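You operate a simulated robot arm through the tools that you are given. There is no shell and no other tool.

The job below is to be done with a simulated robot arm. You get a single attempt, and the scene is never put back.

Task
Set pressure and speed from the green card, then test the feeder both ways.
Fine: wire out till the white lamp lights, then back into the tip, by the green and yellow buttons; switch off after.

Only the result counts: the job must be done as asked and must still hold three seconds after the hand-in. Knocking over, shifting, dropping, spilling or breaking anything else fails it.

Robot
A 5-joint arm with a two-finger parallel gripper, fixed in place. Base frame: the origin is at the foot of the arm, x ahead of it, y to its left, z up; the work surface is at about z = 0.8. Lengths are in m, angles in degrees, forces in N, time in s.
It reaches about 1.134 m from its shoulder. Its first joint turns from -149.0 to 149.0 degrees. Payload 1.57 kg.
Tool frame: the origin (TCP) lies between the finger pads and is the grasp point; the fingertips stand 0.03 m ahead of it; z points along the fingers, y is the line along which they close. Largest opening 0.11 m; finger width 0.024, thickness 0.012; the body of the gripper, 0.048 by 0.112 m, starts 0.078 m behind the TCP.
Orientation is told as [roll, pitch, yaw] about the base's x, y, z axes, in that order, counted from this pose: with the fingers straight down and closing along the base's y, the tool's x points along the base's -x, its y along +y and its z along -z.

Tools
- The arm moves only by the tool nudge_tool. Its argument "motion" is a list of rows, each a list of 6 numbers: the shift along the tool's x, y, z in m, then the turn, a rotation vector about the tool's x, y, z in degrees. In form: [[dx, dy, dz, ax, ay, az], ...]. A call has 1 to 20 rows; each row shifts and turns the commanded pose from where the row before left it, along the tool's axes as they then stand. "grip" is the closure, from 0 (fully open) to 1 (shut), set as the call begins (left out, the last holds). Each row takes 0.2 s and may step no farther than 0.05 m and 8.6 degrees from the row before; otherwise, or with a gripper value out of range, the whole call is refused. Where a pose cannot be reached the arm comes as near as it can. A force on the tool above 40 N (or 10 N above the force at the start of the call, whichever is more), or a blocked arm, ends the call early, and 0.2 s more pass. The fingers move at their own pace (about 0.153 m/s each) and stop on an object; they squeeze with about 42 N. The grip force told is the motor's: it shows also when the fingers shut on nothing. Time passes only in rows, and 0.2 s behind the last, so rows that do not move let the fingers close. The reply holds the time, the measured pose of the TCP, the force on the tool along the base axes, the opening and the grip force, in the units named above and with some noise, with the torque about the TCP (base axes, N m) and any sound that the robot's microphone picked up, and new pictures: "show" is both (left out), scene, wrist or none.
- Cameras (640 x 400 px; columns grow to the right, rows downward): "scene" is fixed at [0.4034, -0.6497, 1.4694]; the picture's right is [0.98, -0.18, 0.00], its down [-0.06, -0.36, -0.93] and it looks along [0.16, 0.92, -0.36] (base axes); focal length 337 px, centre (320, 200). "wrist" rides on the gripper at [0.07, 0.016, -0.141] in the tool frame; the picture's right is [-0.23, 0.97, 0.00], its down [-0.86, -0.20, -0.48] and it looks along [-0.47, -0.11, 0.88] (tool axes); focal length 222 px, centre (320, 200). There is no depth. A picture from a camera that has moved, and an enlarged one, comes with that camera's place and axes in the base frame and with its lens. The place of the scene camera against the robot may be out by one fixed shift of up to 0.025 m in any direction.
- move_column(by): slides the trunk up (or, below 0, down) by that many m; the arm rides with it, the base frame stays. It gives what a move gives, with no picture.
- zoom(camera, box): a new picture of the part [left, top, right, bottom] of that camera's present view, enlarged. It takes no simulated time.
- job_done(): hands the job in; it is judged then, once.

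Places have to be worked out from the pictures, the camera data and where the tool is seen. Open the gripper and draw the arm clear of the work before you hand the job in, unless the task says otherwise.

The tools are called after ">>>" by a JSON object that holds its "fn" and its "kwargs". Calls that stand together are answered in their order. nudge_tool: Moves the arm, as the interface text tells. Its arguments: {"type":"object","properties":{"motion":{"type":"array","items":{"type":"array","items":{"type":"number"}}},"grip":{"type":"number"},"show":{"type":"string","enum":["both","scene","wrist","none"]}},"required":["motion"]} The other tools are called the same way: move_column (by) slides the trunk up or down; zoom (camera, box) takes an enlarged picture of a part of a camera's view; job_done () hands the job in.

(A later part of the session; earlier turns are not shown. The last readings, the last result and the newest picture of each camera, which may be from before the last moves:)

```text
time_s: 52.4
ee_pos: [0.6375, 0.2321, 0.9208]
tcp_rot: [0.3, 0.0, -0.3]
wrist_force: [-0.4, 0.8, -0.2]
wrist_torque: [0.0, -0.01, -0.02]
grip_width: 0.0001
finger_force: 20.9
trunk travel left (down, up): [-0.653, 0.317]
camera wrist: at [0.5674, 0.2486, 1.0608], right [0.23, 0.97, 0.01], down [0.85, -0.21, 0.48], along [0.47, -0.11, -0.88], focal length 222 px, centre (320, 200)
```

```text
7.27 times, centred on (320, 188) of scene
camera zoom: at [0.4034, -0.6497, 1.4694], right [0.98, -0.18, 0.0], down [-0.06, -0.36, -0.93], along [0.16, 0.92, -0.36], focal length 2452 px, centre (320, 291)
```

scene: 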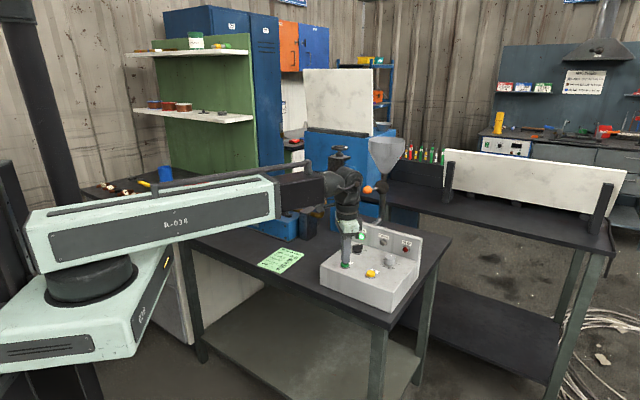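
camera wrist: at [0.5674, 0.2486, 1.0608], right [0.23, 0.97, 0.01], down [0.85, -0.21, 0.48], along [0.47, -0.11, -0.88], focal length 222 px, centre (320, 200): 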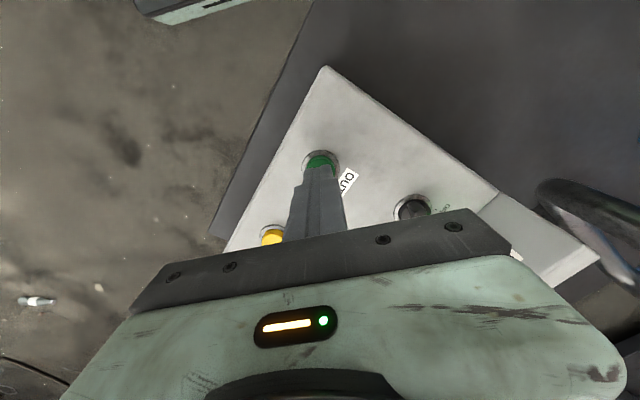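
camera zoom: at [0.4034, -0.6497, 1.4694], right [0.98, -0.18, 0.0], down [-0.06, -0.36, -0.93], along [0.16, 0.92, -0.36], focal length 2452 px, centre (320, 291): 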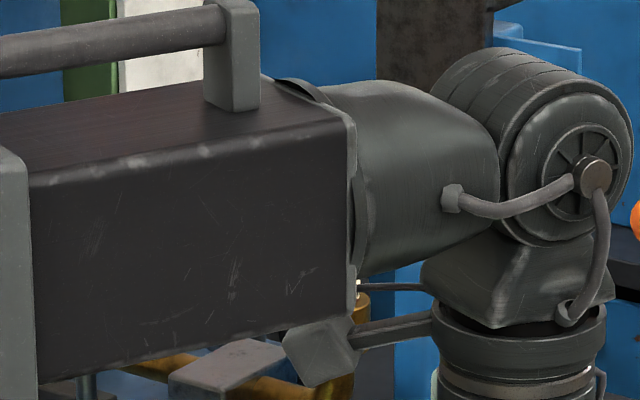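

The closed fingertips are poised over the green cap, and all three lamps are visible in the scene view. I'll lower in small steps until contact shows.

>>> {"fn": "move_column", "kwargs": {"by": -0.009}}

>>> {"fn": "nudge_tool", "kwargs": {"motion": [[0, 0, 0, 0, 0, 0]], "show": "none"}}

>>> {"fn": "zoom", "kwargs": {"camera": "scene", "box": [325, 230, 415, 290]}}

```text
time_s: 53.0
ee_pos: [0.6372, 0.2325, 0.9111]
tcp_rot: [0.5, -0.1, -0.1]
wrist_force: [1.4, 2.0, 8.9]
wrist_torque: [0.02, -0.08, -0.02]
grip_width: 0.0
finger_force: 21.3
trunk travel left (down, up): [-0.644, 0.326]
heard: click
```

```text
time_s: 53.4
ee_pos: [0.6373, 0.2322, 0.911]
tcp_rot: [0.5, -0.1, -0.1]
wrist_force: [3.3, 1.2, 8.6]
wrist_torque: [0.03, -0.07, 0.0]
grip_width: 0.0
finger_force: 21.2
trunk travel left (down, up): [-0.644, 0.326]
```

```text
6.67 times, centred on (370, 260) of scene
camera zoom: at [0.4034, -0.6497, 1.4694], right [0.98, -0.18, 0.0], down [-0.06, -0.36, -0.93], along [0.16, 0.92, -0.36], focal length 2247 px, centre (-13, -200)
```

zoom: 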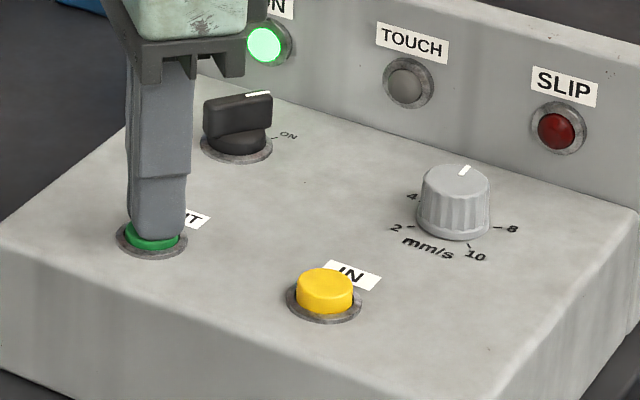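

A click was heard and the button is down with 9 N, so the wire should be feeding. I'll hold while watching TOUCH and SLIP.

>>> {"fn": "nudge_tool", "kwargs": {"motion": [[0, 0, 0, 0, 0, 0], [0, 0, 0, 0, 0, 0], [0, 0, 0, 0, 0, 0], [0, 0, 0, 0, 0, 0]]}}

>>> {"fn": "zoom", "kwargs": {"camera": "scene", "box": [325, 220, 415, 290]}}

```text
time_s: 54.4
ee_pos: [0.638, 0.2321, 0.9105]
tcp_rot: [0.3, 0.0, -0.2]
wrist_force: [2.5, 1.7, 9.1]
wrist_torque: [0.03, -0.03, 0.02]
grip_width: 0.0
finger_force: 21.4
trunk travel left (down, up): [-0.644, 0.326]
camera wrist: at [0.567, 0.2485, 1.052], right [0.23, 0.97, 0.01], down [0.85, -0.21, 0.48], along [0.47, -0.1, -0.88], focal length 222 px, centre (320, 200)
```

scene: 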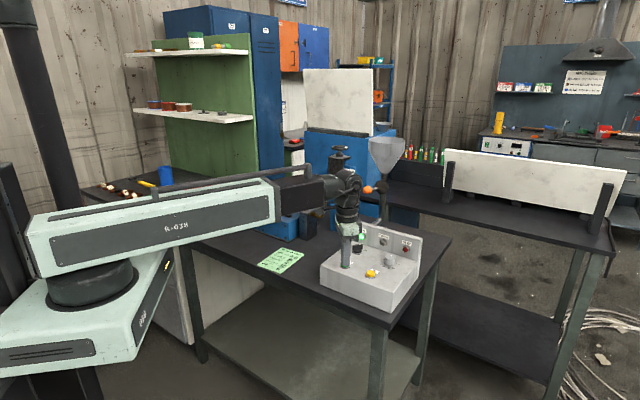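
wrist: 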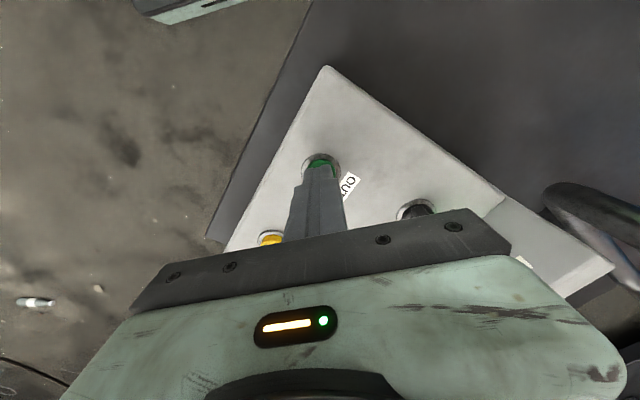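

```text
5.71 times, centred on (370, 255) of scene
camera zoom: at [0.4034, -0.6497, 1.4694], right [0.98, -0.18, 0.0], down [-0.06, -0.36, -0.93], along [0.16, 0.92, -0.36], focal length 1926 px, centre (34, -114)
```

zoom: 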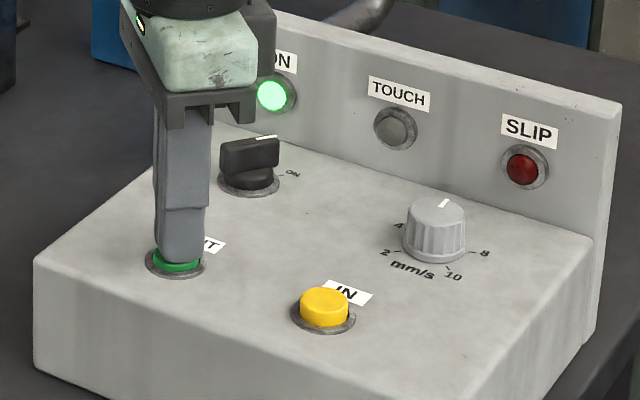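

No lamp change after about 1.5 s. I'll keep holding in short increments.

>>> {"fn": "nudge_tool", "kwargs": {"motion": [[0, 0, 0, 0, 0, 0], [0, 0, 0, 0, 0, 0], [0, 0, 0, 0, 0, 0], [0, 0, 0, 0, 0, 0]], "show": "scene"}}

>>> {"fn": "zoom", "kwargs": {"camera": "scene", "box": [340, 220, 420, 270]}}

```text
time_s: 55.4
ee_pos: [0.6376, 0.2325, 0.9108]
tcp_rot: [0.3, -0.1, -0.1]
wrist_force: [1.9, -0.1, 9.4]
wrist_torque: [0.01, -0.06, 0.0]
grip_width: 0.0
finger_force: 21.8
trunk travel left (down, up): [-0.644, 0.326]
```

scene: 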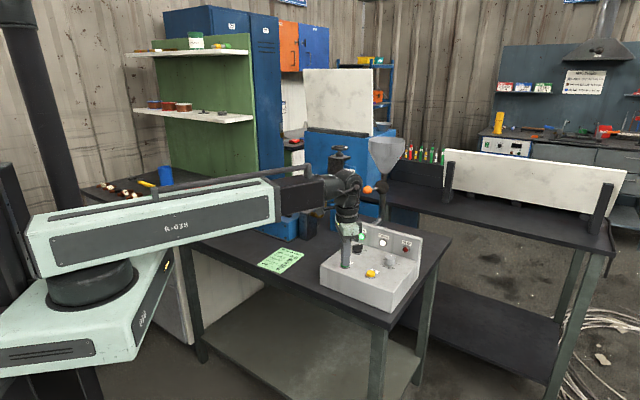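

```text
8.00 times, centred on (380, 245) of scene
camera zoom: at [0.4034, -0.6497, 1.4694], right [0.98, -0.18, 0.0], down [-0.06, -0.36, -0.93], along [0.16, 0.92, -0.36], focal length 2697 px, centre (-160, -160)
```

zoom: 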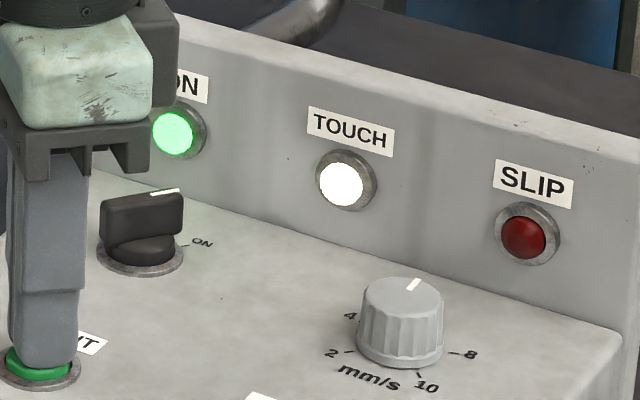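

The white TOUCH lamp is lit, so I'm releasing the green button now by raising the column.

>>> {"fn": "move_column", "kwargs": {"by": 0.03}}

>>> {"fn": "nudge_tool", "kwargs": {"motion": [[0, 0, 0, 0, 0, 0]], "show": "scene"}}

>>> {"fn": "zoom", "kwargs": {"camera": "scene", "box": [325, 220, 415, 290]}}

```text
time_s: 56.1
ee_pos: [0.6363, 0.2327, 0.9413]
tcp_rot: [0.3, 0.0, -0.3]
wrist_force: [-0.6, -0.3, -0.2]
wrist_torque: [-0.02, 0.02, 0.03]
grip_width: 0.0
finger_force: 21.6
trunk travel left (down, up): [-0.674, 0.296]
```

```text
time_s: 56.5
ee_pos: [0.6386, 0.2323, 0.941]
tcp_rot: [0.3, 0.0, -0.2]
wrist_force: [-0.5, 0.0, 0.4]
wrist_torque: [0.0, -0.01, -0.01]
grip_width: 0.0
finger_force: 21.2
trunk travel left (down, up): [-0.674, 0.296]
```

scene: 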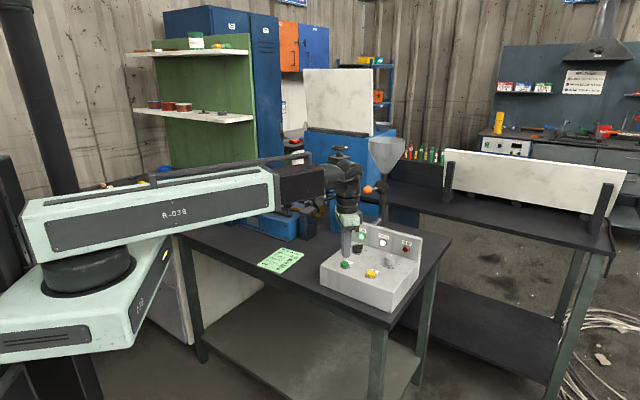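

```text
5.71 times, centred on (370, 255) of scene
camera zoom: at [0.4034, -0.6497, 1.4694], right [0.98, -0.18, 0.0], down [-0.06, -0.36, -0.93], along [0.16, 0.92, -0.36], focal length 1926 px, centre (34, -114)
```

zoom: 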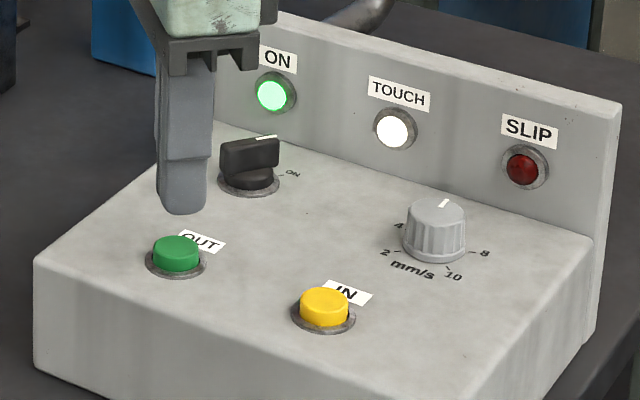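

TOUCH remains lit, SLIP is off and the green button is released. Next I'll move over to the yellow IN button at about (0.7005, 0.1695).

>>> {"fn": "nudge_tool", "kwargs": {"motion": [[-0.0315, -0.0315, 0, 0, 0, 0], [-0.0315, -0.0315, 0, 0, 0, 0], [0, 0, 0, 0, 0, 0]]}}

>>> {"fn": "zoom", "kwargs": {"camera": "scene", "box": [325, 220, 415, 290]}}

>>> {"fn": "zoom", "kwargs": {"camera": "wrist", "box": [240, 100, 400, 220]}}

>>> {"fn": "zoom", "kwargs": {"camera": "scene", "box": [295, 160, 345, 215]}}

```text
time_s: 57.3
ee_pos: [0.701, 0.1667, 0.94]
tcp_rot: [0.3, -0.1, -0.3]
wrist_force: [0.2, 0.3, 0.2]
wrist_torque: [0.03, 0.03, 0.02]
grip_width: 0.0002
finger_force: 21.5
trunk travel left (down, up): [-0.674, 0.296]
camera wrist: at [0.6301, 0.183, 1.0817], right [0.23, 0.97, 0.01], down [0.85, -0.21, 0.48], along [0.47, -0.1, -0.88], focal length 222 px, centre (320, 200)
```

scene: 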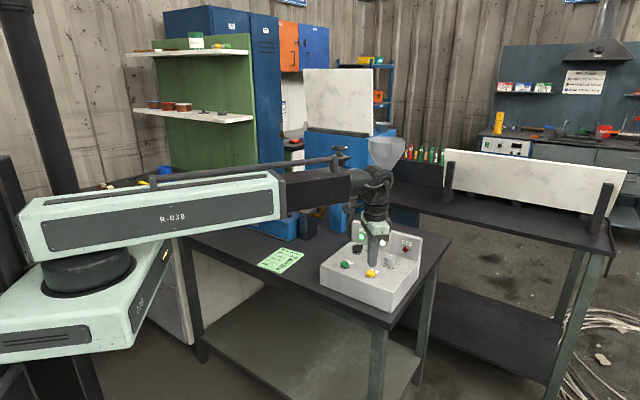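
wrist: 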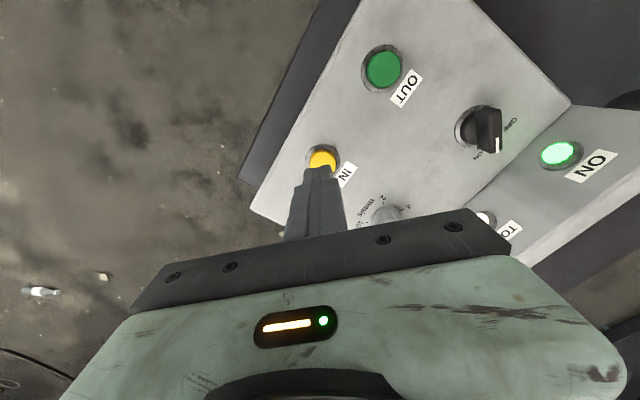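

```text
5.71 times, centred on (370, 255) of scene
camera zoom: at [0.4034, -0.6497, 1.4694], right [0.98, -0.18, 0.0], down [-0.06, -0.36, -0.93], along [0.16, 0.92, -0.36], focal length 1926 px, centre (34, -114)
```

zoom: 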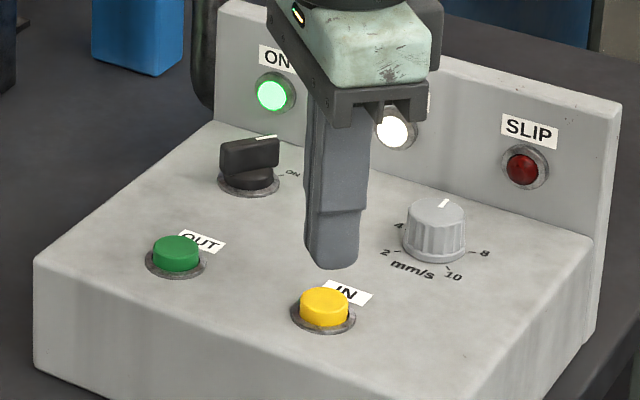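

```text
3.33 times, centred on (320, 160) of wrist
camera zoom: at [0.6301, 0.183, 1.0817], right [0.23, 0.97, 0.01], down [0.85, -0.21, 0.48], along [0.47, -0.1, -0.88], focal length 740 px, centre (320, 333)
```

zoom: 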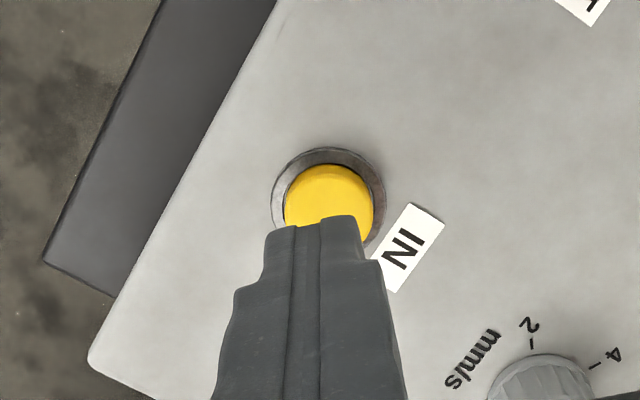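

```text
7.27 times, centred on (320, 188) of scene
camera zoom: at [0.4034, -0.6497, 1.4694], right [0.98, -0.18, 0.0], down [-0.06, -0.36, -0.93], along [0.16, 0.92, -0.36], focal length 2452 px, centre (320, 291)
```

zoom: 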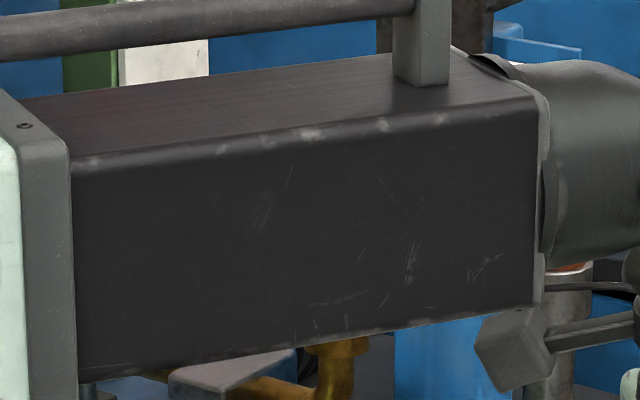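

TOUCH is still lit. Before retracting, I'll raise the column so the boom clears the scene camera's view of the tip and I can see the wire's extension; I'll also centre better over the yellow cap.

>>> {"fn": "nudge_tool", "kwargs": {"motion": [[0.0014, 0.0024, 0, 0, 0, 0]], "show": "none"}}

>>> {"fn": "move_column", "kwargs": {"by": 0.2}}

>>> {"fn": "nudge_tool", "kwargs": {"motion": [[0, 0, 0, 0, 0, 0]]}}

>>> {"fn": "zoom", "kwargs": {"camera": "scene", "box": [300, 165, 340, 215]}}

>>> {"fn": "zoom", "kwargs": {"camera": "scene", "box": [325, 220, 415, 290]}}

```text
time_s: 57.7
ee_pos: [0.6987, 0.17, 0.9404]
tcp_rot: [0.4, 0.1, -0.1]
wrist_force: [-0.1, 0.6, -0.2]
wrist_torque: [-0.01, -0.02, -0.01]
grip_width: 0.0
finger_force: 21.0
trunk travel left (down, up): [-0.674, 0.296]
```

```text
time_s: 59.9
ee_pos: [0.6985, 0.1698, 1.1403]
tcp_rot: [0.3, 0.1, 0.0]
wrist_force: [-0.1, -0.1, -0.4]
wrist_torque: [0.0, -0.01, 0.02]
grip_width: 0.0
finger_force: 21.0
trunk travel left (down, up): [-0.874, 0.096]
```

```text
time_s: 60.3
ee_pos: [0.6988, 0.17, 1.1401]
tcp_rot: [0.3, 0.0, -0.2]
wrist_force: [0.1, 1.2, -0.2]
wrist_torque: [-0.01, 0.01, -0.02]
grip_width: 0.0
finger_force: 21.2
trunk travel left (down, up): [-0.874, 0.096]
camera wrist: at [0.6282, 0.1861, 1.2817], right [0.23, 0.97, 0.01], down [0.85, -0.21, 0.48], along [0.47, -0.1, -0.88], focal length 222 px, centre (320, 200)
```

scene: 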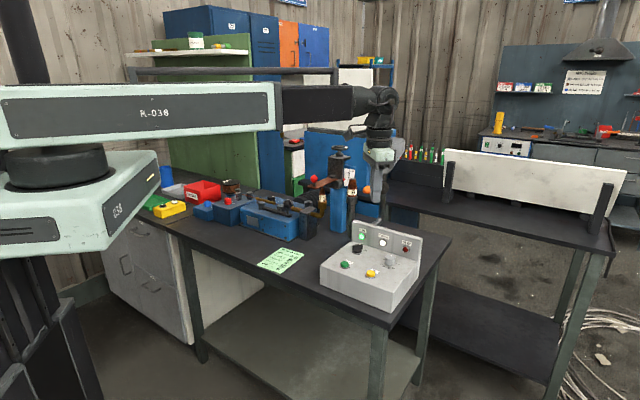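
wrist: 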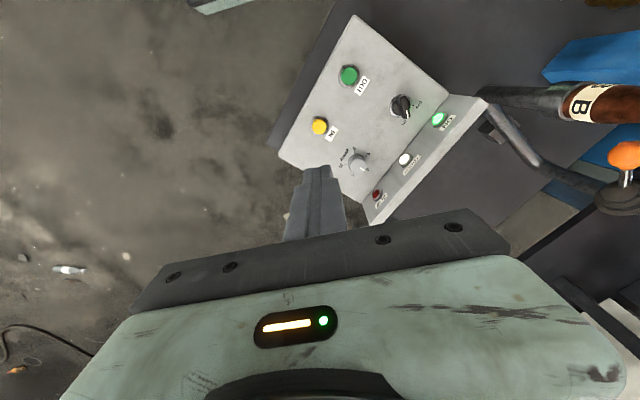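

```text
8.00 times, centred on (320, 190) of scene
camera zoom: at [0.4034, -0.6497, 1.4694], right [0.98, -0.18, 0.0], down [-0.06, -0.36, -0.93], along [0.16, 0.92, -0.36], focal length 2697 px, centre (320, 280)
```

zoom: 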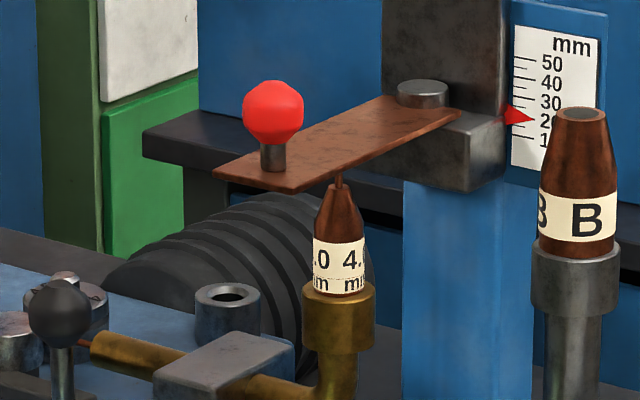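

```text
5.71 times, centred on (370, 255) of scene
camera zoom: at [0.4034, -0.6497, 1.4694], right [0.98, -0.18, 0.0], down [-0.06, -0.36, -0.93], along [0.16, 0.92, -0.36], focal length 1926 px, centre (34, -114)
```

zoom: 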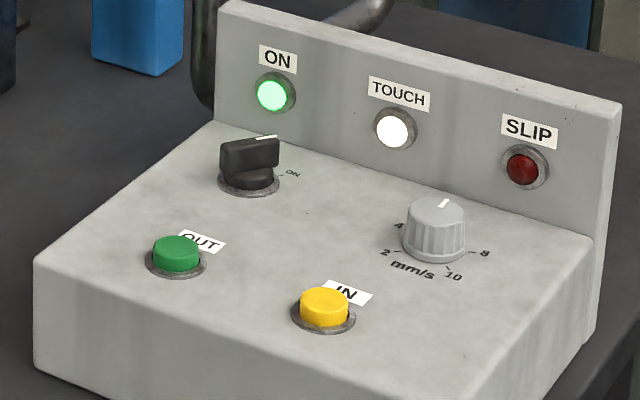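

The wire bridges the tip to the touch plate, with a gap of roughly 12–13 mm, and SLIP is off. Now I'll lower to just above the yellow button.

>>> {"fn": "move_column", "kwargs": {"by": -0.22}}

>>> {"fn": "nudge_tool", "kwargs": {"motion": [[0, 0, 0, 0, 0, 0]]}}

>>> {"fn": "zoom", "kwargs": {"camera": "scene", "box": [325, 220, 415, 290]}}

>>> {"fn": "zoom", "kwargs": {"camera": "wrist", "box": [240, 100, 400, 220]}}

```text
time_s: 62.6
ee_pos: [0.6981, 0.1696, 0.9215]
tcp_rot: [0.2, 0.1, -0.2]
wrist_force: [0.4, -0.3, -0.6]
wrist_torque: [0.04, -0.01, -0.01]
grip_width: 0.0
finger_force: 21.3
trunk travel left (down, up): [-0.654, 0.316]
```

```text
time_s: 63.0
ee_pos: [0.6992, 0.1689, 0.921]
tcp_rot: [0.3, 0.0, -0.2]
wrist_force: [0.7, 0.6, 0.0]
wrist_torque: [0.0, -0.01, 0.01]
grip_width: 0.0001
finger_force: 21.2
trunk travel left (down, up): [-0.654, 0.316]
camera wrist: at [0.6282, 0.1861, 1.0617], right [0.23, 0.97, 0.01], down [0.85, -0.21, 0.48], along [0.47, -0.1, -0.88], focal length 222 px, centre (320, 200)
```

scene: 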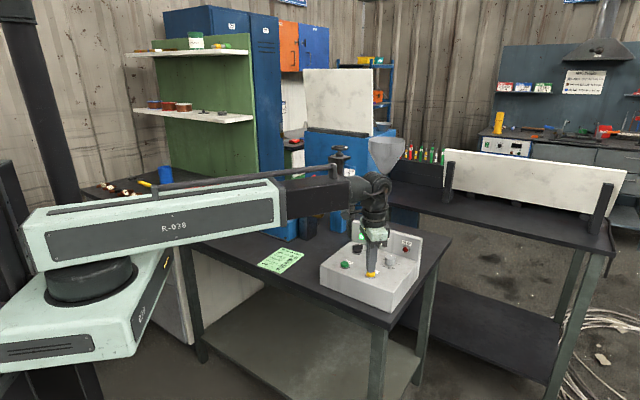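
wrist: 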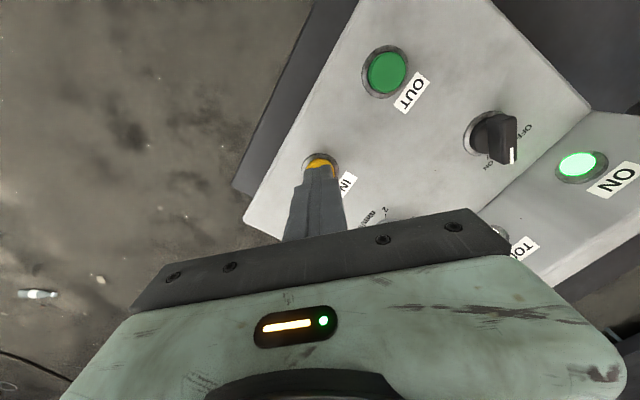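

```text
5.71 times, centred on (370, 255) of scene
camera zoom: at [0.4034, -0.6497, 1.4694], right [0.98, -0.18, 0.0], down [-0.06, -0.36, -0.93], along [0.16, 0.92, -0.36], focal length 1926 px, centre (34, -114)
```

zoom: 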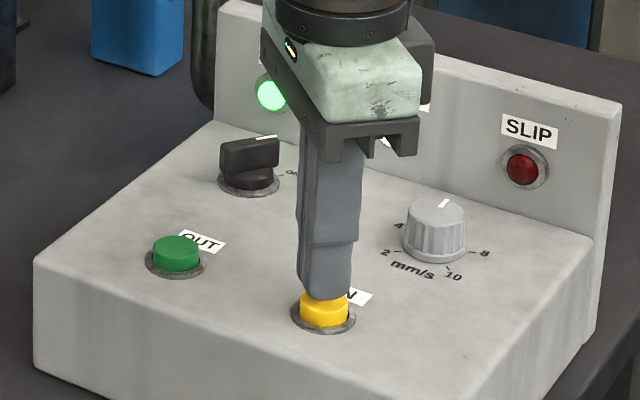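

```text
3.33 times, centred on (320, 160) of wrist
camera zoom: at [0.6282, 0.1861, 1.0617], right [0.23, 0.97, 0.01], down [0.85, -0.21, 0.48], along [0.47, -0.1, -0.88], focal length 740 px, centre (320, 333)
```

zoom: 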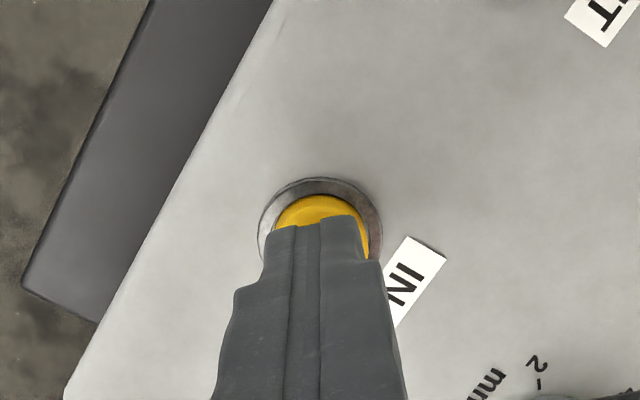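

The fingers are centred over the yellow cap. I'll press and hold for about 2.7 s in total, mirroring the outward run, then release.

>>> {"fn": "move_column", "kwargs": {"by": -0.0095}}

>>> {"fn": "nudge_tool", "kwargs": {"motion": [[0, 0, 0, 0, 0, 0], [0, 0, 0, 0, 0, 0]], "show": "none"}}

>>> {"fn": "zoom", "kwargs": {"camera": "scene", "box": [325, 220, 415, 290]}}

```text
time_s: 63.6
ee_pos: [0.698, 0.1695, 0.9124]
tcp_rot: [0.4, -0.2, -0.2]
wrist_force: [2.6, 0.2, 7.0]
wrist_torque: [0.02, -0.05, -0.01]
grip_width: 0.0
finger_force: 21.8
trunk travel left (down, up): [-0.645, 0.325]
heard: click
```

```text
time_s: 64.2
ee_pos: [0.6981, 0.1709, 0.9128]
tcp_rot: [0.3, 0.0, -0.2]
wrist_force: [2.4, 0.3, 8.0]
wrist_torque: [0.04, -0.07, 0.0]
grip_width: 0.0
finger_force: 21.1
trunk travel left (down, up): [-0.645, 0.325]
```

```text
5.71 times, centred on (370, 255) of scene
camera zoom: at [0.4034, -0.6497, 1.4694], right [0.98, -0.18, 0.0], down [-0.06, -0.36, -0.93], along [0.16, 0.92, -0.36], focal length 1926 px, centre (34, -114)
```

zoom: 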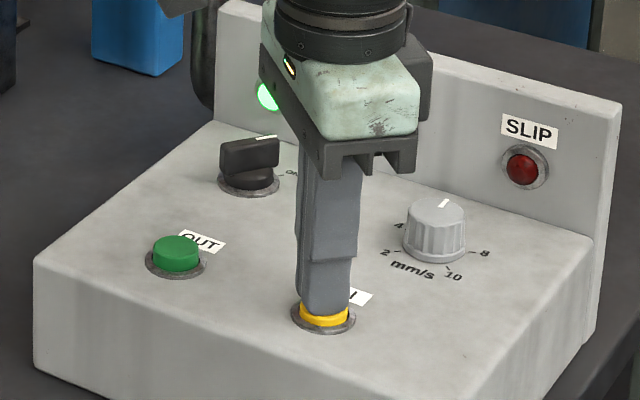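

The click was heard and the button is down at 8 N. I'll hold about 1.8 s more, then release and raise to inspect the tip.

>>> {"fn": "nudge_tool", "kwargs": {"motion": [[0, 0, 0, 0, 0, 0], [0, 0, 0, 0, 0, 0], [0, 0, 0, 0, 0, 0], [0, 0, 0, 0, 0, 0], [0, 0, 0, 0, 0, 0], [0, 0, 0, 0, 0, 0], [0, 0, 0, 0, 0, 0], [0, 0, 0, 0, 0, 0]], "show": "none"}}

>>> {"fn": "move_column", "kwargs": {"by": 0.22}}

>>> {"fn": "nudge_tool", "kwargs": {"motion": [[0, 0, 0, 0, 0, 0]]}}

>>> {"fn": "zoom", "kwargs": {"camera": "scene", "box": [300, 165, 340, 215]}}

>>> {"fn": "zoom", "kwargs": {"camera": "scene", "box": [325, 220, 415, 290]}}

```text
time_s: 66.0
ee_pos: [0.6978, 0.17, 0.9117]
tcp_rot: [0.3, 0.1, -0.2]
wrist_force: [1.0, 0.2, 7.8]
wrist_torque: [-0.02, -0.05, 0.0]
grip_width: 0.0
finger_force: 20.9
trunk travel left (down, up): [-0.645, 0.325]
```

```text
time_s: 68.3
ee_pos: [0.6989, 0.1692, 1.131]
tcp_rot: [0.2, 0.0, -0.2]
wrist_force: [0.2, 0.7, -0.6]
wrist_torque: [0.0, 0.01, 0.0]
grip_width: 0.0001
finger_force: 21.3
trunk travel left (down, up): [-0.865, 0.105]
```

```text
time_s: 68.7
ee_pos: [0.6984, 0.1694, 1.1306]
tcp_rot: [0.3, 0.0, -0.1]
wrist_force: [1.1, -0.2, 0.7]
wrist_torque: [0.0, -0.03, -0.03]
grip_width: 0.0
finger_force: 21.4
trunk travel left (down, up): [-0.865, 0.105]
camera wrist: at [0.6282, 0.1861, 1.2722], right [0.23, 0.97, 0.01], down [0.85, -0.21, 0.48], along [0.47, -0.1, -0.88], focal length 222 px, centre (320, 200)
```

scene: 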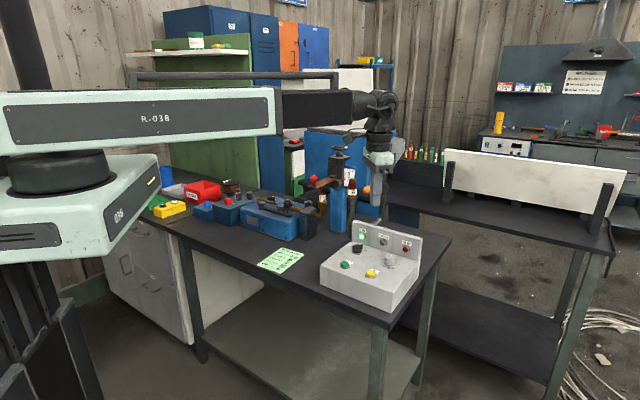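
wrist: 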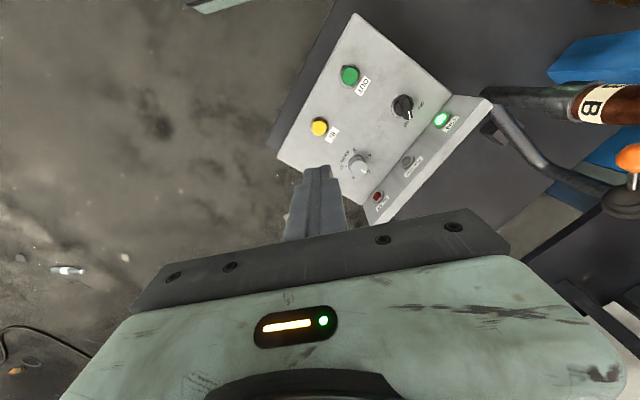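

```text
8.00 times, centred on (320, 190) of scene
camera zoom: at [0.4034, -0.6497, 1.4694], right [0.98, -0.18, 0.0], down [-0.06, -0.36, -0.93], along [0.16, 0.92, -0.36], focal length 2697 px, centre (320, 280)
```

zoom: 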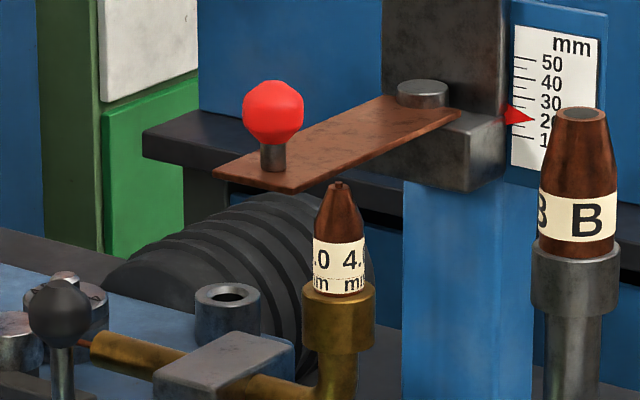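

```text
5.71 times, centred on (370, 255) of scene
camera zoom: at [0.4034, -0.6497, 1.4694], right [0.98, -0.18, 0.0], down [-0.06, -0.36, -0.93], along [0.16, 0.92, -0.36], focal length 1926 px, centre (34, -114)
```

zoom: 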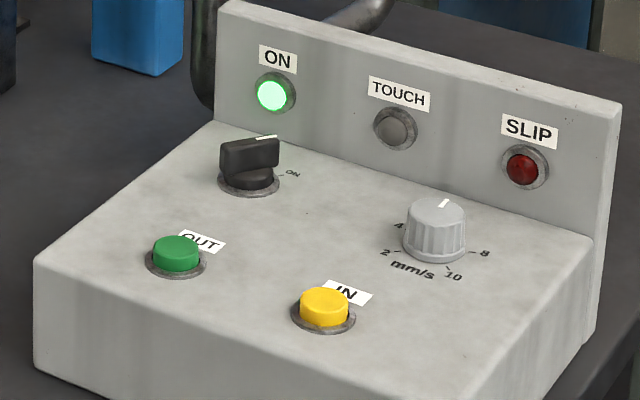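

TOUCH is off. I'll zoom tightly on the tip to see whether any wire still protrudes.

>>> {"fn": "zoom", "kwargs": {"camera": "scene", "box": [315, 180, 330, 196]}}

>>> {"fn": "zoom", "kwargs": {"camera": "wrist", "box": [560, 0, 640, 60]}}

```text
16.00 times, centred on (322, 188) of scene
camera zoom: at [0.4034, -0.6497, 1.4694], right [0.98, -0.18, 0.0], down [-0.06, -0.36, -0.93], along [0.16, 0.92, -0.36], focal length 5394 px, centre (280, 392)
```

zoom: 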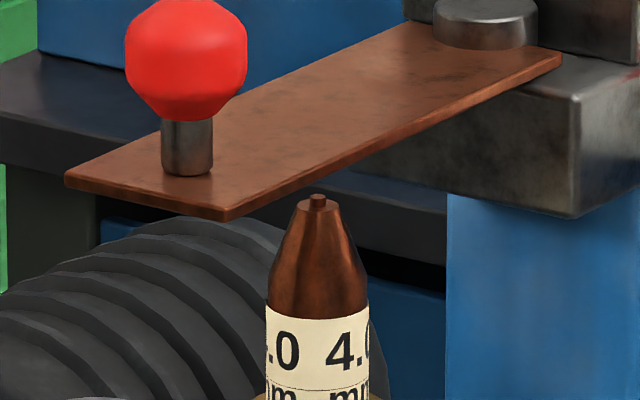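

```text
6.67 times, centred on (600, 30) of wrist
camera zoom: at [0.6282, 0.1861, 1.2722], right [0.23, 0.97, 0.01], down [0.85, -0.21, 0.48], along [0.47, -0.1, -0.88], focal length 1481 px, centre (-1547, 1333)
```

zoom: 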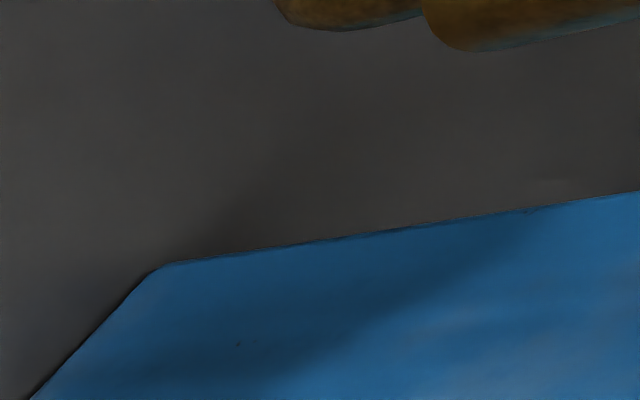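

A stub of about 3 mm of wire still protrudes from the tip, so another roughly 1 s press on yellow (about 6 mm) should draw it inside. I'll lower to hover over it again.

>>> {"fn": "move_column", "kwargs": {"by": -0.2105}}

>>> {"fn": "move_column", "kwargs": {"by": -0.0095}}

>>> {"fn": "nudge_tool", "kwargs": {"motion": [[0, 0, 0, 0, 0, 0], [0, 0, 0, 0, 0, 0]], "show": "none"}}

>>> {"fn": "move_column", "kwargs": {"by": 0.22}}

>>> {"fn": "nudge_tool", "kwargs": {"motion": [[0, 0, 0, 0, 0, 0]], "show": "scene"}}

>>> {"fn": "zoom", "kwargs": {"camera": "scene", "box": [315, 180, 330, 196]}}

>>> {"fn": "zoom", "kwargs": {"camera": "scene", "box": [325, 220, 415, 290]}}

```text
time_s: 71.0
ee_pos: [0.6987, 0.1696, 0.9216]
tcp_rot: [0.3, 0.1, -0.2]
wrist_force: [-0.4, -0.3, -0.1]
wrist_torque: [-0.02, -0.02, -0.01]
grip_width: 0.0
finger_force: 21.5
trunk travel left (down, up): [-0.654, 0.316]
```

```text
time_s: 71.5
ee_pos: [0.6988, 0.1699, 0.9112]
tcp_rot: [0.3, 0.0, -0.3]
wrist_force: [2.7, 0.9, 6.9]
wrist_torque: [-0.02, -0.09, -0.01]
grip_width: 0.0
finger_force: 20.9
trunk travel left (down, up): [-0.645, 0.325]
heard: click
```

```text
time_s: 72.1
ee_pos: [0.6985, 0.1693, 0.9115]
tcp_rot: [0.3, -0.1, -0.1]
wrist_force: [2.6, 1.6, 7.3]
wrist_torque: [0.01, -0.1, -0.06]
grip_width: 0.0
finger_force: 21.6
trunk travel left (down, up): [-0.645, 0.325]
```

```text
time_s: 74.5
ee_pos: [0.6986, 0.1711, 1.1322]
tcp_rot: [0.2, -0.1, -0.2]
wrist_force: [-0.2, -0.3, -0.3]
wrist_torque: [0.01, 0.0, -0.01]
grip_width: 0.0001
finger_force: 21.2
trunk travel left (down, up): [-0.865, 0.105]
```

```text
time_s: 74.9
ee_pos: [0.6988, 0.1692, 1.1311]
tcp_rot: [0.3, 0.1, -0.1]
wrist_force: [-0.3, 0.3, -0.2]
wrist_torque: [-0.01, -0.06, -0.03]
grip_width: 0.0002
finger_force: 21.3
trunk travel left (down, up): [-0.865, 0.105]
```

scene: 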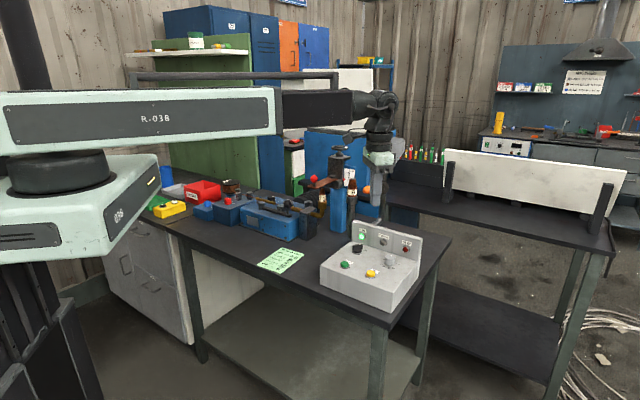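

```text
16.00 times, centred on (322, 188) of scene
camera zoom: at [0.4034, -0.6497, 1.4694], right [0.98, -0.18, 0.0], down [-0.06, -0.36, -0.93], along [0.16, 0.92, -0.36], focal length 5394 px, centre (280, 392)
```

zoom: 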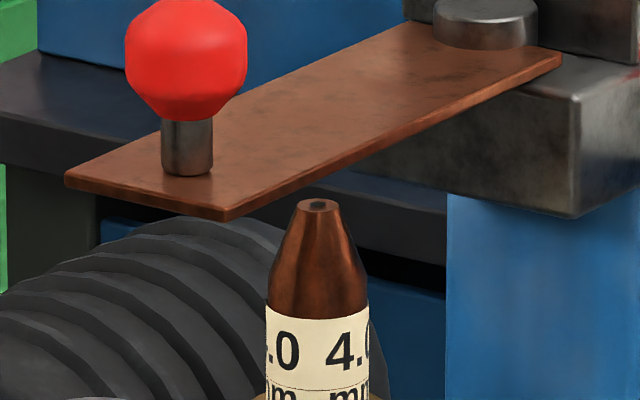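

```text
5.71 times, centred on (370, 255) of scene
camera zoom: at [0.4034, -0.6497, 1.4694], right [0.98, -0.18, 0.0], down [-0.06, -0.36, -0.93], along [0.16, 0.92, -0.36], focal length 1926 px, centre (34, -114)
```

zoom: 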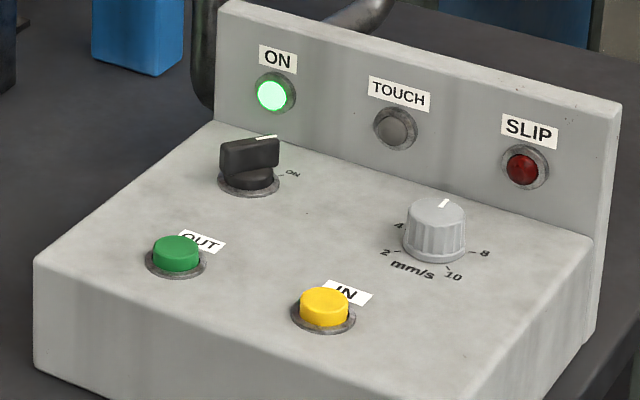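

The wire end is now back inside the tip, with the bore visible and empty; TOUCH and SLIP are off. Next is the switch, whose axis is at about (0.7005, 0.312). The handle points at ON (8° in base) and OFF is at about 76°, so I need a counter-clockwise turn of about 68°. I'll move above it with the fingers set to straddle the handle bar.

>>> {"fn": "nudge_tool", "kwargs": {"motion": [[-0.0005, 0.0357, 0, 0, 0, 0], [-0.0004, 0.0357, 0, 0, 0, 0], [-0.0004, 0.0357, 0, 0, 0, 0], [-0.0004, 0.0357, 0, 0, 0, 0], [0, 0, 0, 0, 0, -8.3]], "grip": 0.5, "show": "none"}}

>>> {"fn": "move_column", "kwargs": {"by": -0.11}}

>>> {"fn": "nudge_tool", "kwargs": {"motion": [[0, 0, 0, 0, 0, 0]]}}

>>> {"fn": "zoom", "kwargs": {"camera": "wrist", "box": [250, 90, 390, 200]}}

```text
time_s: 76.1
ee_pos: [0.7017, 0.3129, 1.131]
tcp_rot: [0.4, -0.1, 8.2]
wrist_force: [-0.3, 0.7, 0.6]
wrist_torque: [0.02, 0.03, -0.02]
grip_width: 0.0551
finger_force: 0.1
trunk travel left (down, up): [-0.865, 0.105]
```

```text
time_s: 77.5
ee_pos: [0.7013, 0.3138, 1.0209]
tcp_rot: [0.2, -0.1, 8.2]
wrist_force: [-0.6, 0.2, 0.5]
wrist_torque: [0.01, 0.03, 0.01]
grip_width: 0.0551
finger_force: 0.1
trunk travel left (down, up): [-0.755, 0.215]
```

```text
time_s: 77.9
ee_pos: [0.701, 0.3129, 1.0212]
tcp_rot: [0.3, -0.2, 8.1]
wrist_force: [-0.7, -0.2, -0.3]
wrist_torque: [-0.02, 0.0, 0.0]
grip_width: 0.0551
finger_force: 0.0
trunk travel left (down, up): [-0.755, 0.215]
camera wrist: at [0.6288, 0.3193, 1.1622], right [0.09, 1.0, 0.01], down [0.87, -0.08, 0.48], along [0.48, -0.04, -0.88], focal length 222 px, centre (320, 200)
```

scene: 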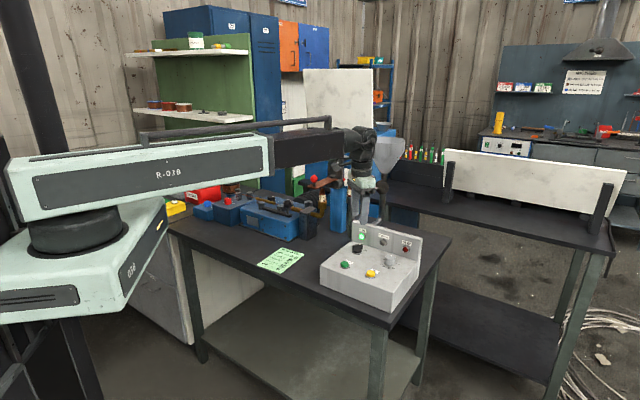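
wrist: 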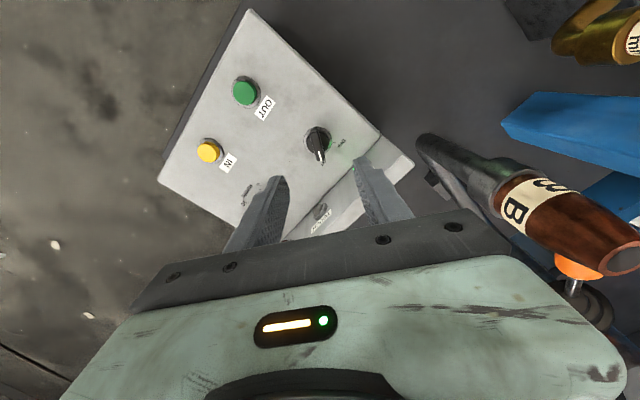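

```text
3.64 times, centred on (320, 145) of wrist
camera zoom: at [0.6288, 0.3193, 1.1622], right [0.09, 1.0, 0.01], down [0.87, -0.08, 0.48], along [0.48, -0.04, -0.88], focal length 808 px, centre (320, 400)
```

zoom: 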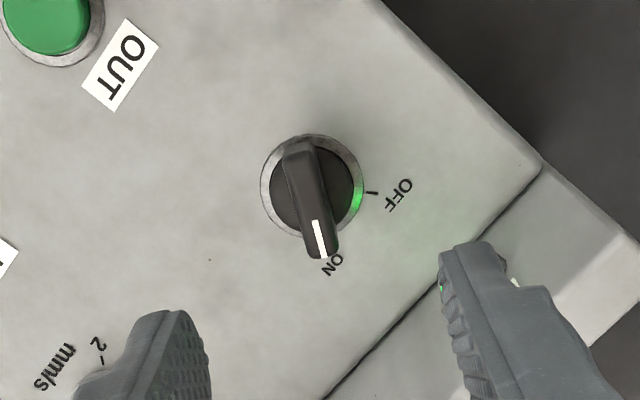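

The handle bar lines up with the finger faces within about 1°. I'll shift 2 mm toward −y, lower to just above the handle and check.

>>> {"fn": "nudge_tool", "kwargs": {"motion": [[0, -0.002, 0, 0, 0, 0]], "grip": 0.55, "show": "none"}}

>>> {"fn": "move_column", "kwargs": {"by": -0.08}}

>>> {"fn": "nudge_tool", "kwargs": {"motion": [[0, 0, 0, 0, 0, 0]]}}

>>> {"fn": "zoom", "kwargs": {"camera": "wrist", "box": [250, 110, 390, 220]}}

>>> {"fn": "zoom", "kwargs": {"camera": "scene", "box": [325, 210, 415, 280]}}

```text
time_s: 78.3
ee_pos: [0.7015, 0.3104, 1.0204]
tcp_rot: [0.2, -0.1, 8.2]
wrist_force: [-0.2, 0.2, 0.2]
wrist_torque: [-0.03, -0.04, -0.03]
grip_width: 0.0495
finger_force: 0.1
trunk travel left (down, up): [-0.755, 0.215]
```

```text
time_s: 79.5
ee_pos: [0.7013, 0.3107, 0.9414]
tcp_rot: [0.3, -0.2, 8.1]
wrist_force: [-0.3, -0.5, 0.1]
wrist_torque: [0.03, 0.0, 0.0]
grip_width: 0.0495
finger_force: 0.1
trunk travel left (down, up): [-0.675, 0.295]
```

```text
time_s: 79.9
ee_pos: [0.701, 0.31, 0.9422]
tcp_rot: [0.3, -0.1, 8.1]
wrist_force: [-0.3, 0.5, 0.1]
wrist_torque: [0.05, 0.02, -0.02]
grip_width: 0.0496
finger_force: 0.0
trunk travel left (down, up): [-0.675, 0.295]
camera wrist: at [0.6291, 0.317, 1.0822], right [0.09, 1.0, 0.01], down [0.87, -0.08, 0.48], along [0.48, -0.04, -0.88], focal length 222 px, centre (320, 200)
```

scene: 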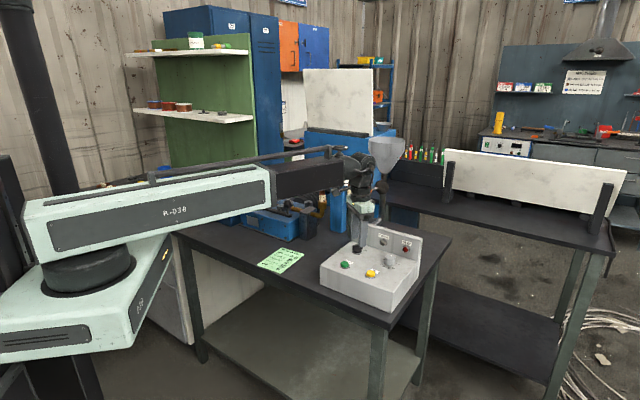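
wrist: 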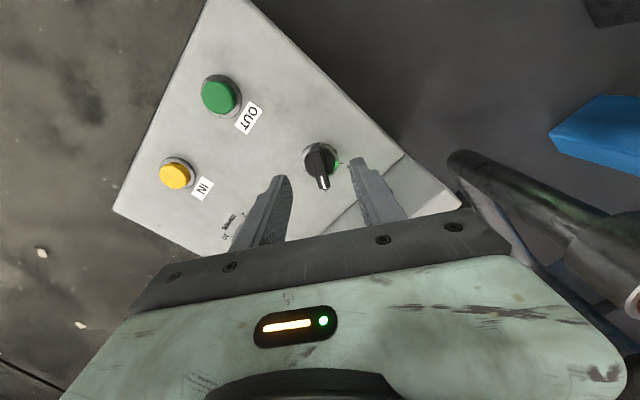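

```text
3.64 times, centred on (320, 165) of wrist
camera zoom: at [0.6291, 0.317, 1.0822], right [0.09, 1.0, 0.01], down [0.87, -0.08, 0.48], along [0.48, -0.04, -0.88], focal length 808 px, centre (320, 327)
```

zoom: 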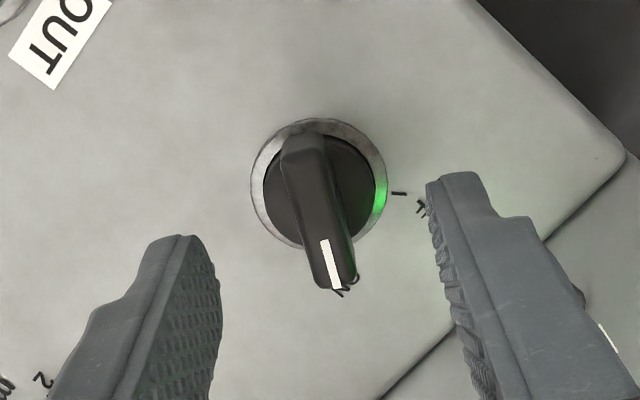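

```text
5.71 times, centred on (370, 245) of scene
camera zoom: at [0.4034, -0.6497, 1.4694], right [0.98, -0.18, 0.0], down [-0.06, -0.36, -0.93], along [0.16, 0.92, -0.36], focal length 1926 px, centre (34, -57)
```

zoom: 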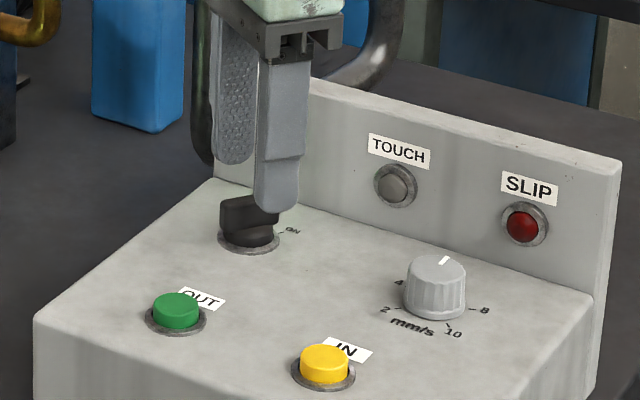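

The switch axis is within 1 mm of the tool axis. I'll lower 0.03 and close on the handle bar.

>>> {"fn": "move_column", "kwargs": {"by": -0.03}}

>>> {"fn": "nudge_tool", "kwargs": {"motion": [[0, -0.0007, 0, 0, 0, 0], [0, 0, 0, 0, 0, 0], [0, 0, 0, 0, 0, 0], [0, 0, 0, 0, 0, 0]], "grip": 1}}

>>> {"fn": "zoom", "kwargs": {"camera": "wrist", "box": [250, 110, 390, 220]}}

```text
time_s: 80.6
ee_pos: [0.7016, 0.3115, 0.912]
tcp_rot: [0.3, -0.1, 8.2]
wrist_force: [-0.4, 0.0, 0.5]
wrist_torque: [0.03, -0.02, 0.01]
grip_width: 0.0498
finger_force: 0.1
trunk travel left (down, up): [-0.645, 0.325]
```

```text
time_s: 81.6
ee_pos: [0.7017, 0.3112, 0.9114]
tcp_rot: [0.3, 0.0, 8.1]
wrist_force: [-0.1, 7.1, 1.3]
wrist_torque: [0.19, 0.18, -0.01]
grip_width: 0.0288
finger_force: 38.8
trunk travel left (down, up): [-0.645, 0.325]
camera wrist: at [0.629, 0.3172, 1.0521], right [0.09, 1.0, 0.01], down [0.87, -0.08, 0.48], along [0.48, -0.04, -0.88], focal length 222 px, centre (320, 200)
```

scene: 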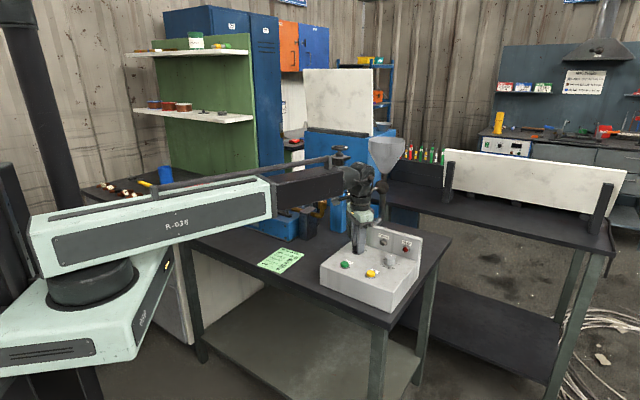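
wrist: 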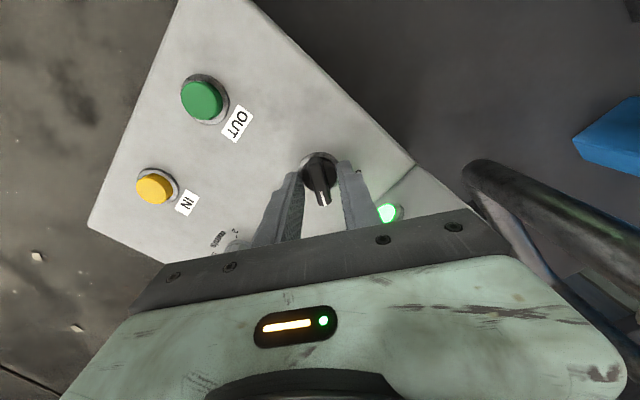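

```text
3.64 times, centred on (320, 165) of wrist
camera zoom: at [0.629, 0.3172, 1.0521], right [0.09, 1.0, 0.01], down [0.87, -0.08, 0.48], along [0.48, -0.04, -0.88], focal length 808 px, centre (320, 327)
```

zoom: 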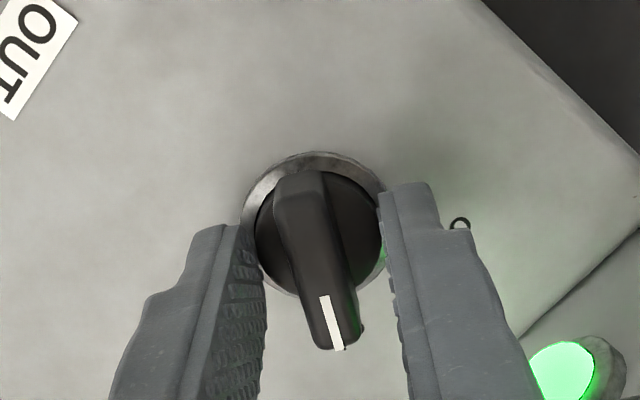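

The fingers closed on the round base (28.8 mm) rather than the bar. I'll open, raise 5 mm, and close on the bar itself for a positive grip.

>>> {"fn": "nudge_tool", "kwargs": {"motion": [[0, 0, 0, 0, 0, 0], [0, 0, 0, 0, 0, 0]], "grip": 0.6, "show": "none"}}

>>> {"fn": "move_column", "kwargs": {"by": 0.006}}

>>> {"fn": "nudge_tool", "kwargs": {"motion": [[0, 0, 0, 0, 0, 0], [0, 0, 0, 0, 0, 0], [0, 0, 0, 0, 0, 0]], "grip": 1, "show": "wrist"}}

>>> {"fn": "zoom", "kwargs": {"camera": "wrist", "box": [250, 110, 390, 220]}}

```text
time_s: 82.2
ee_pos: [0.7013, 0.3101, 0.9114]
tcp_rot: [0.3, -0.2, 8.1]
wrist_force: [-0.4, -0.5, 0.1]
wrist_torque: [0.02, 0.01, -0.01]
grip_width: 0.0439
finger_force: 0.0
trunk travel left (down, up): [-0.645, 0.325]
```

```text
time_s: 82.8
ee_pos: [0.7009, 0.3099, 0.9178]
tcp_rot: [0.3, -0.2, 8.1]
wrist_force: [0.0, 0.3, -0.2]
wrist_torque: [0.0, 0.0, 0.0]
grip_width: 0.0441
finger_force: 0.1
trunk travel left (down, up): [-0.651, 0.319]
```

```text
time_s: 83.6
ee_pos: [0.7023, 0.3101, 0.9166]
tcp_rot: [0.3, -0.1, 8.1]
wrist_force: [1.8, 6.7, 2.6]
wrist_torque: [-0.24, -0.07, 0.69]
grip_width: 0.011
finger_force: 28.2
trunk travel left (down, up): [-0.651, 0.319]
camera wrist: at [0.6291, 0.3172, 1.0581], right [0.09, 1.0, 0.01], down [0.87, -0.08, 0.48], along [0.48, -0.04, -0.88], focal length 222 px, centre (320, 200)
```

wrist: 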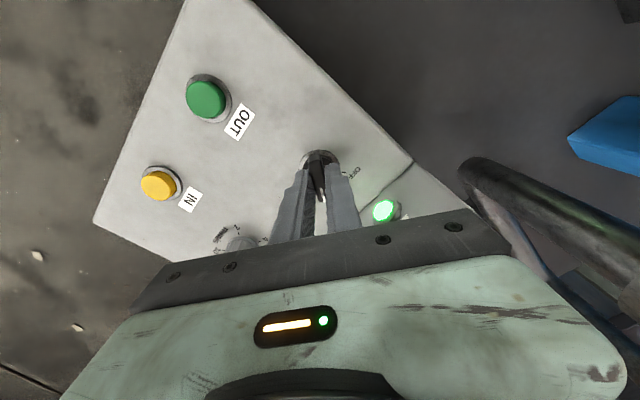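

```text
3.64 times, centred on (320, 165) of wrist
camera zoom: at [0.6291, 0.3172, 1.0581], right [0.09, 1.0, 0.01], down [0.87, -0.08, 0.48], along [0.48, -0.04, -0.88], focal length 808 px, centre (320, 327)
```

zoom: 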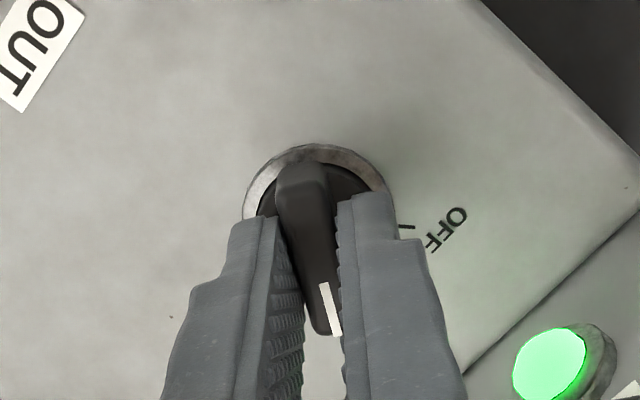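

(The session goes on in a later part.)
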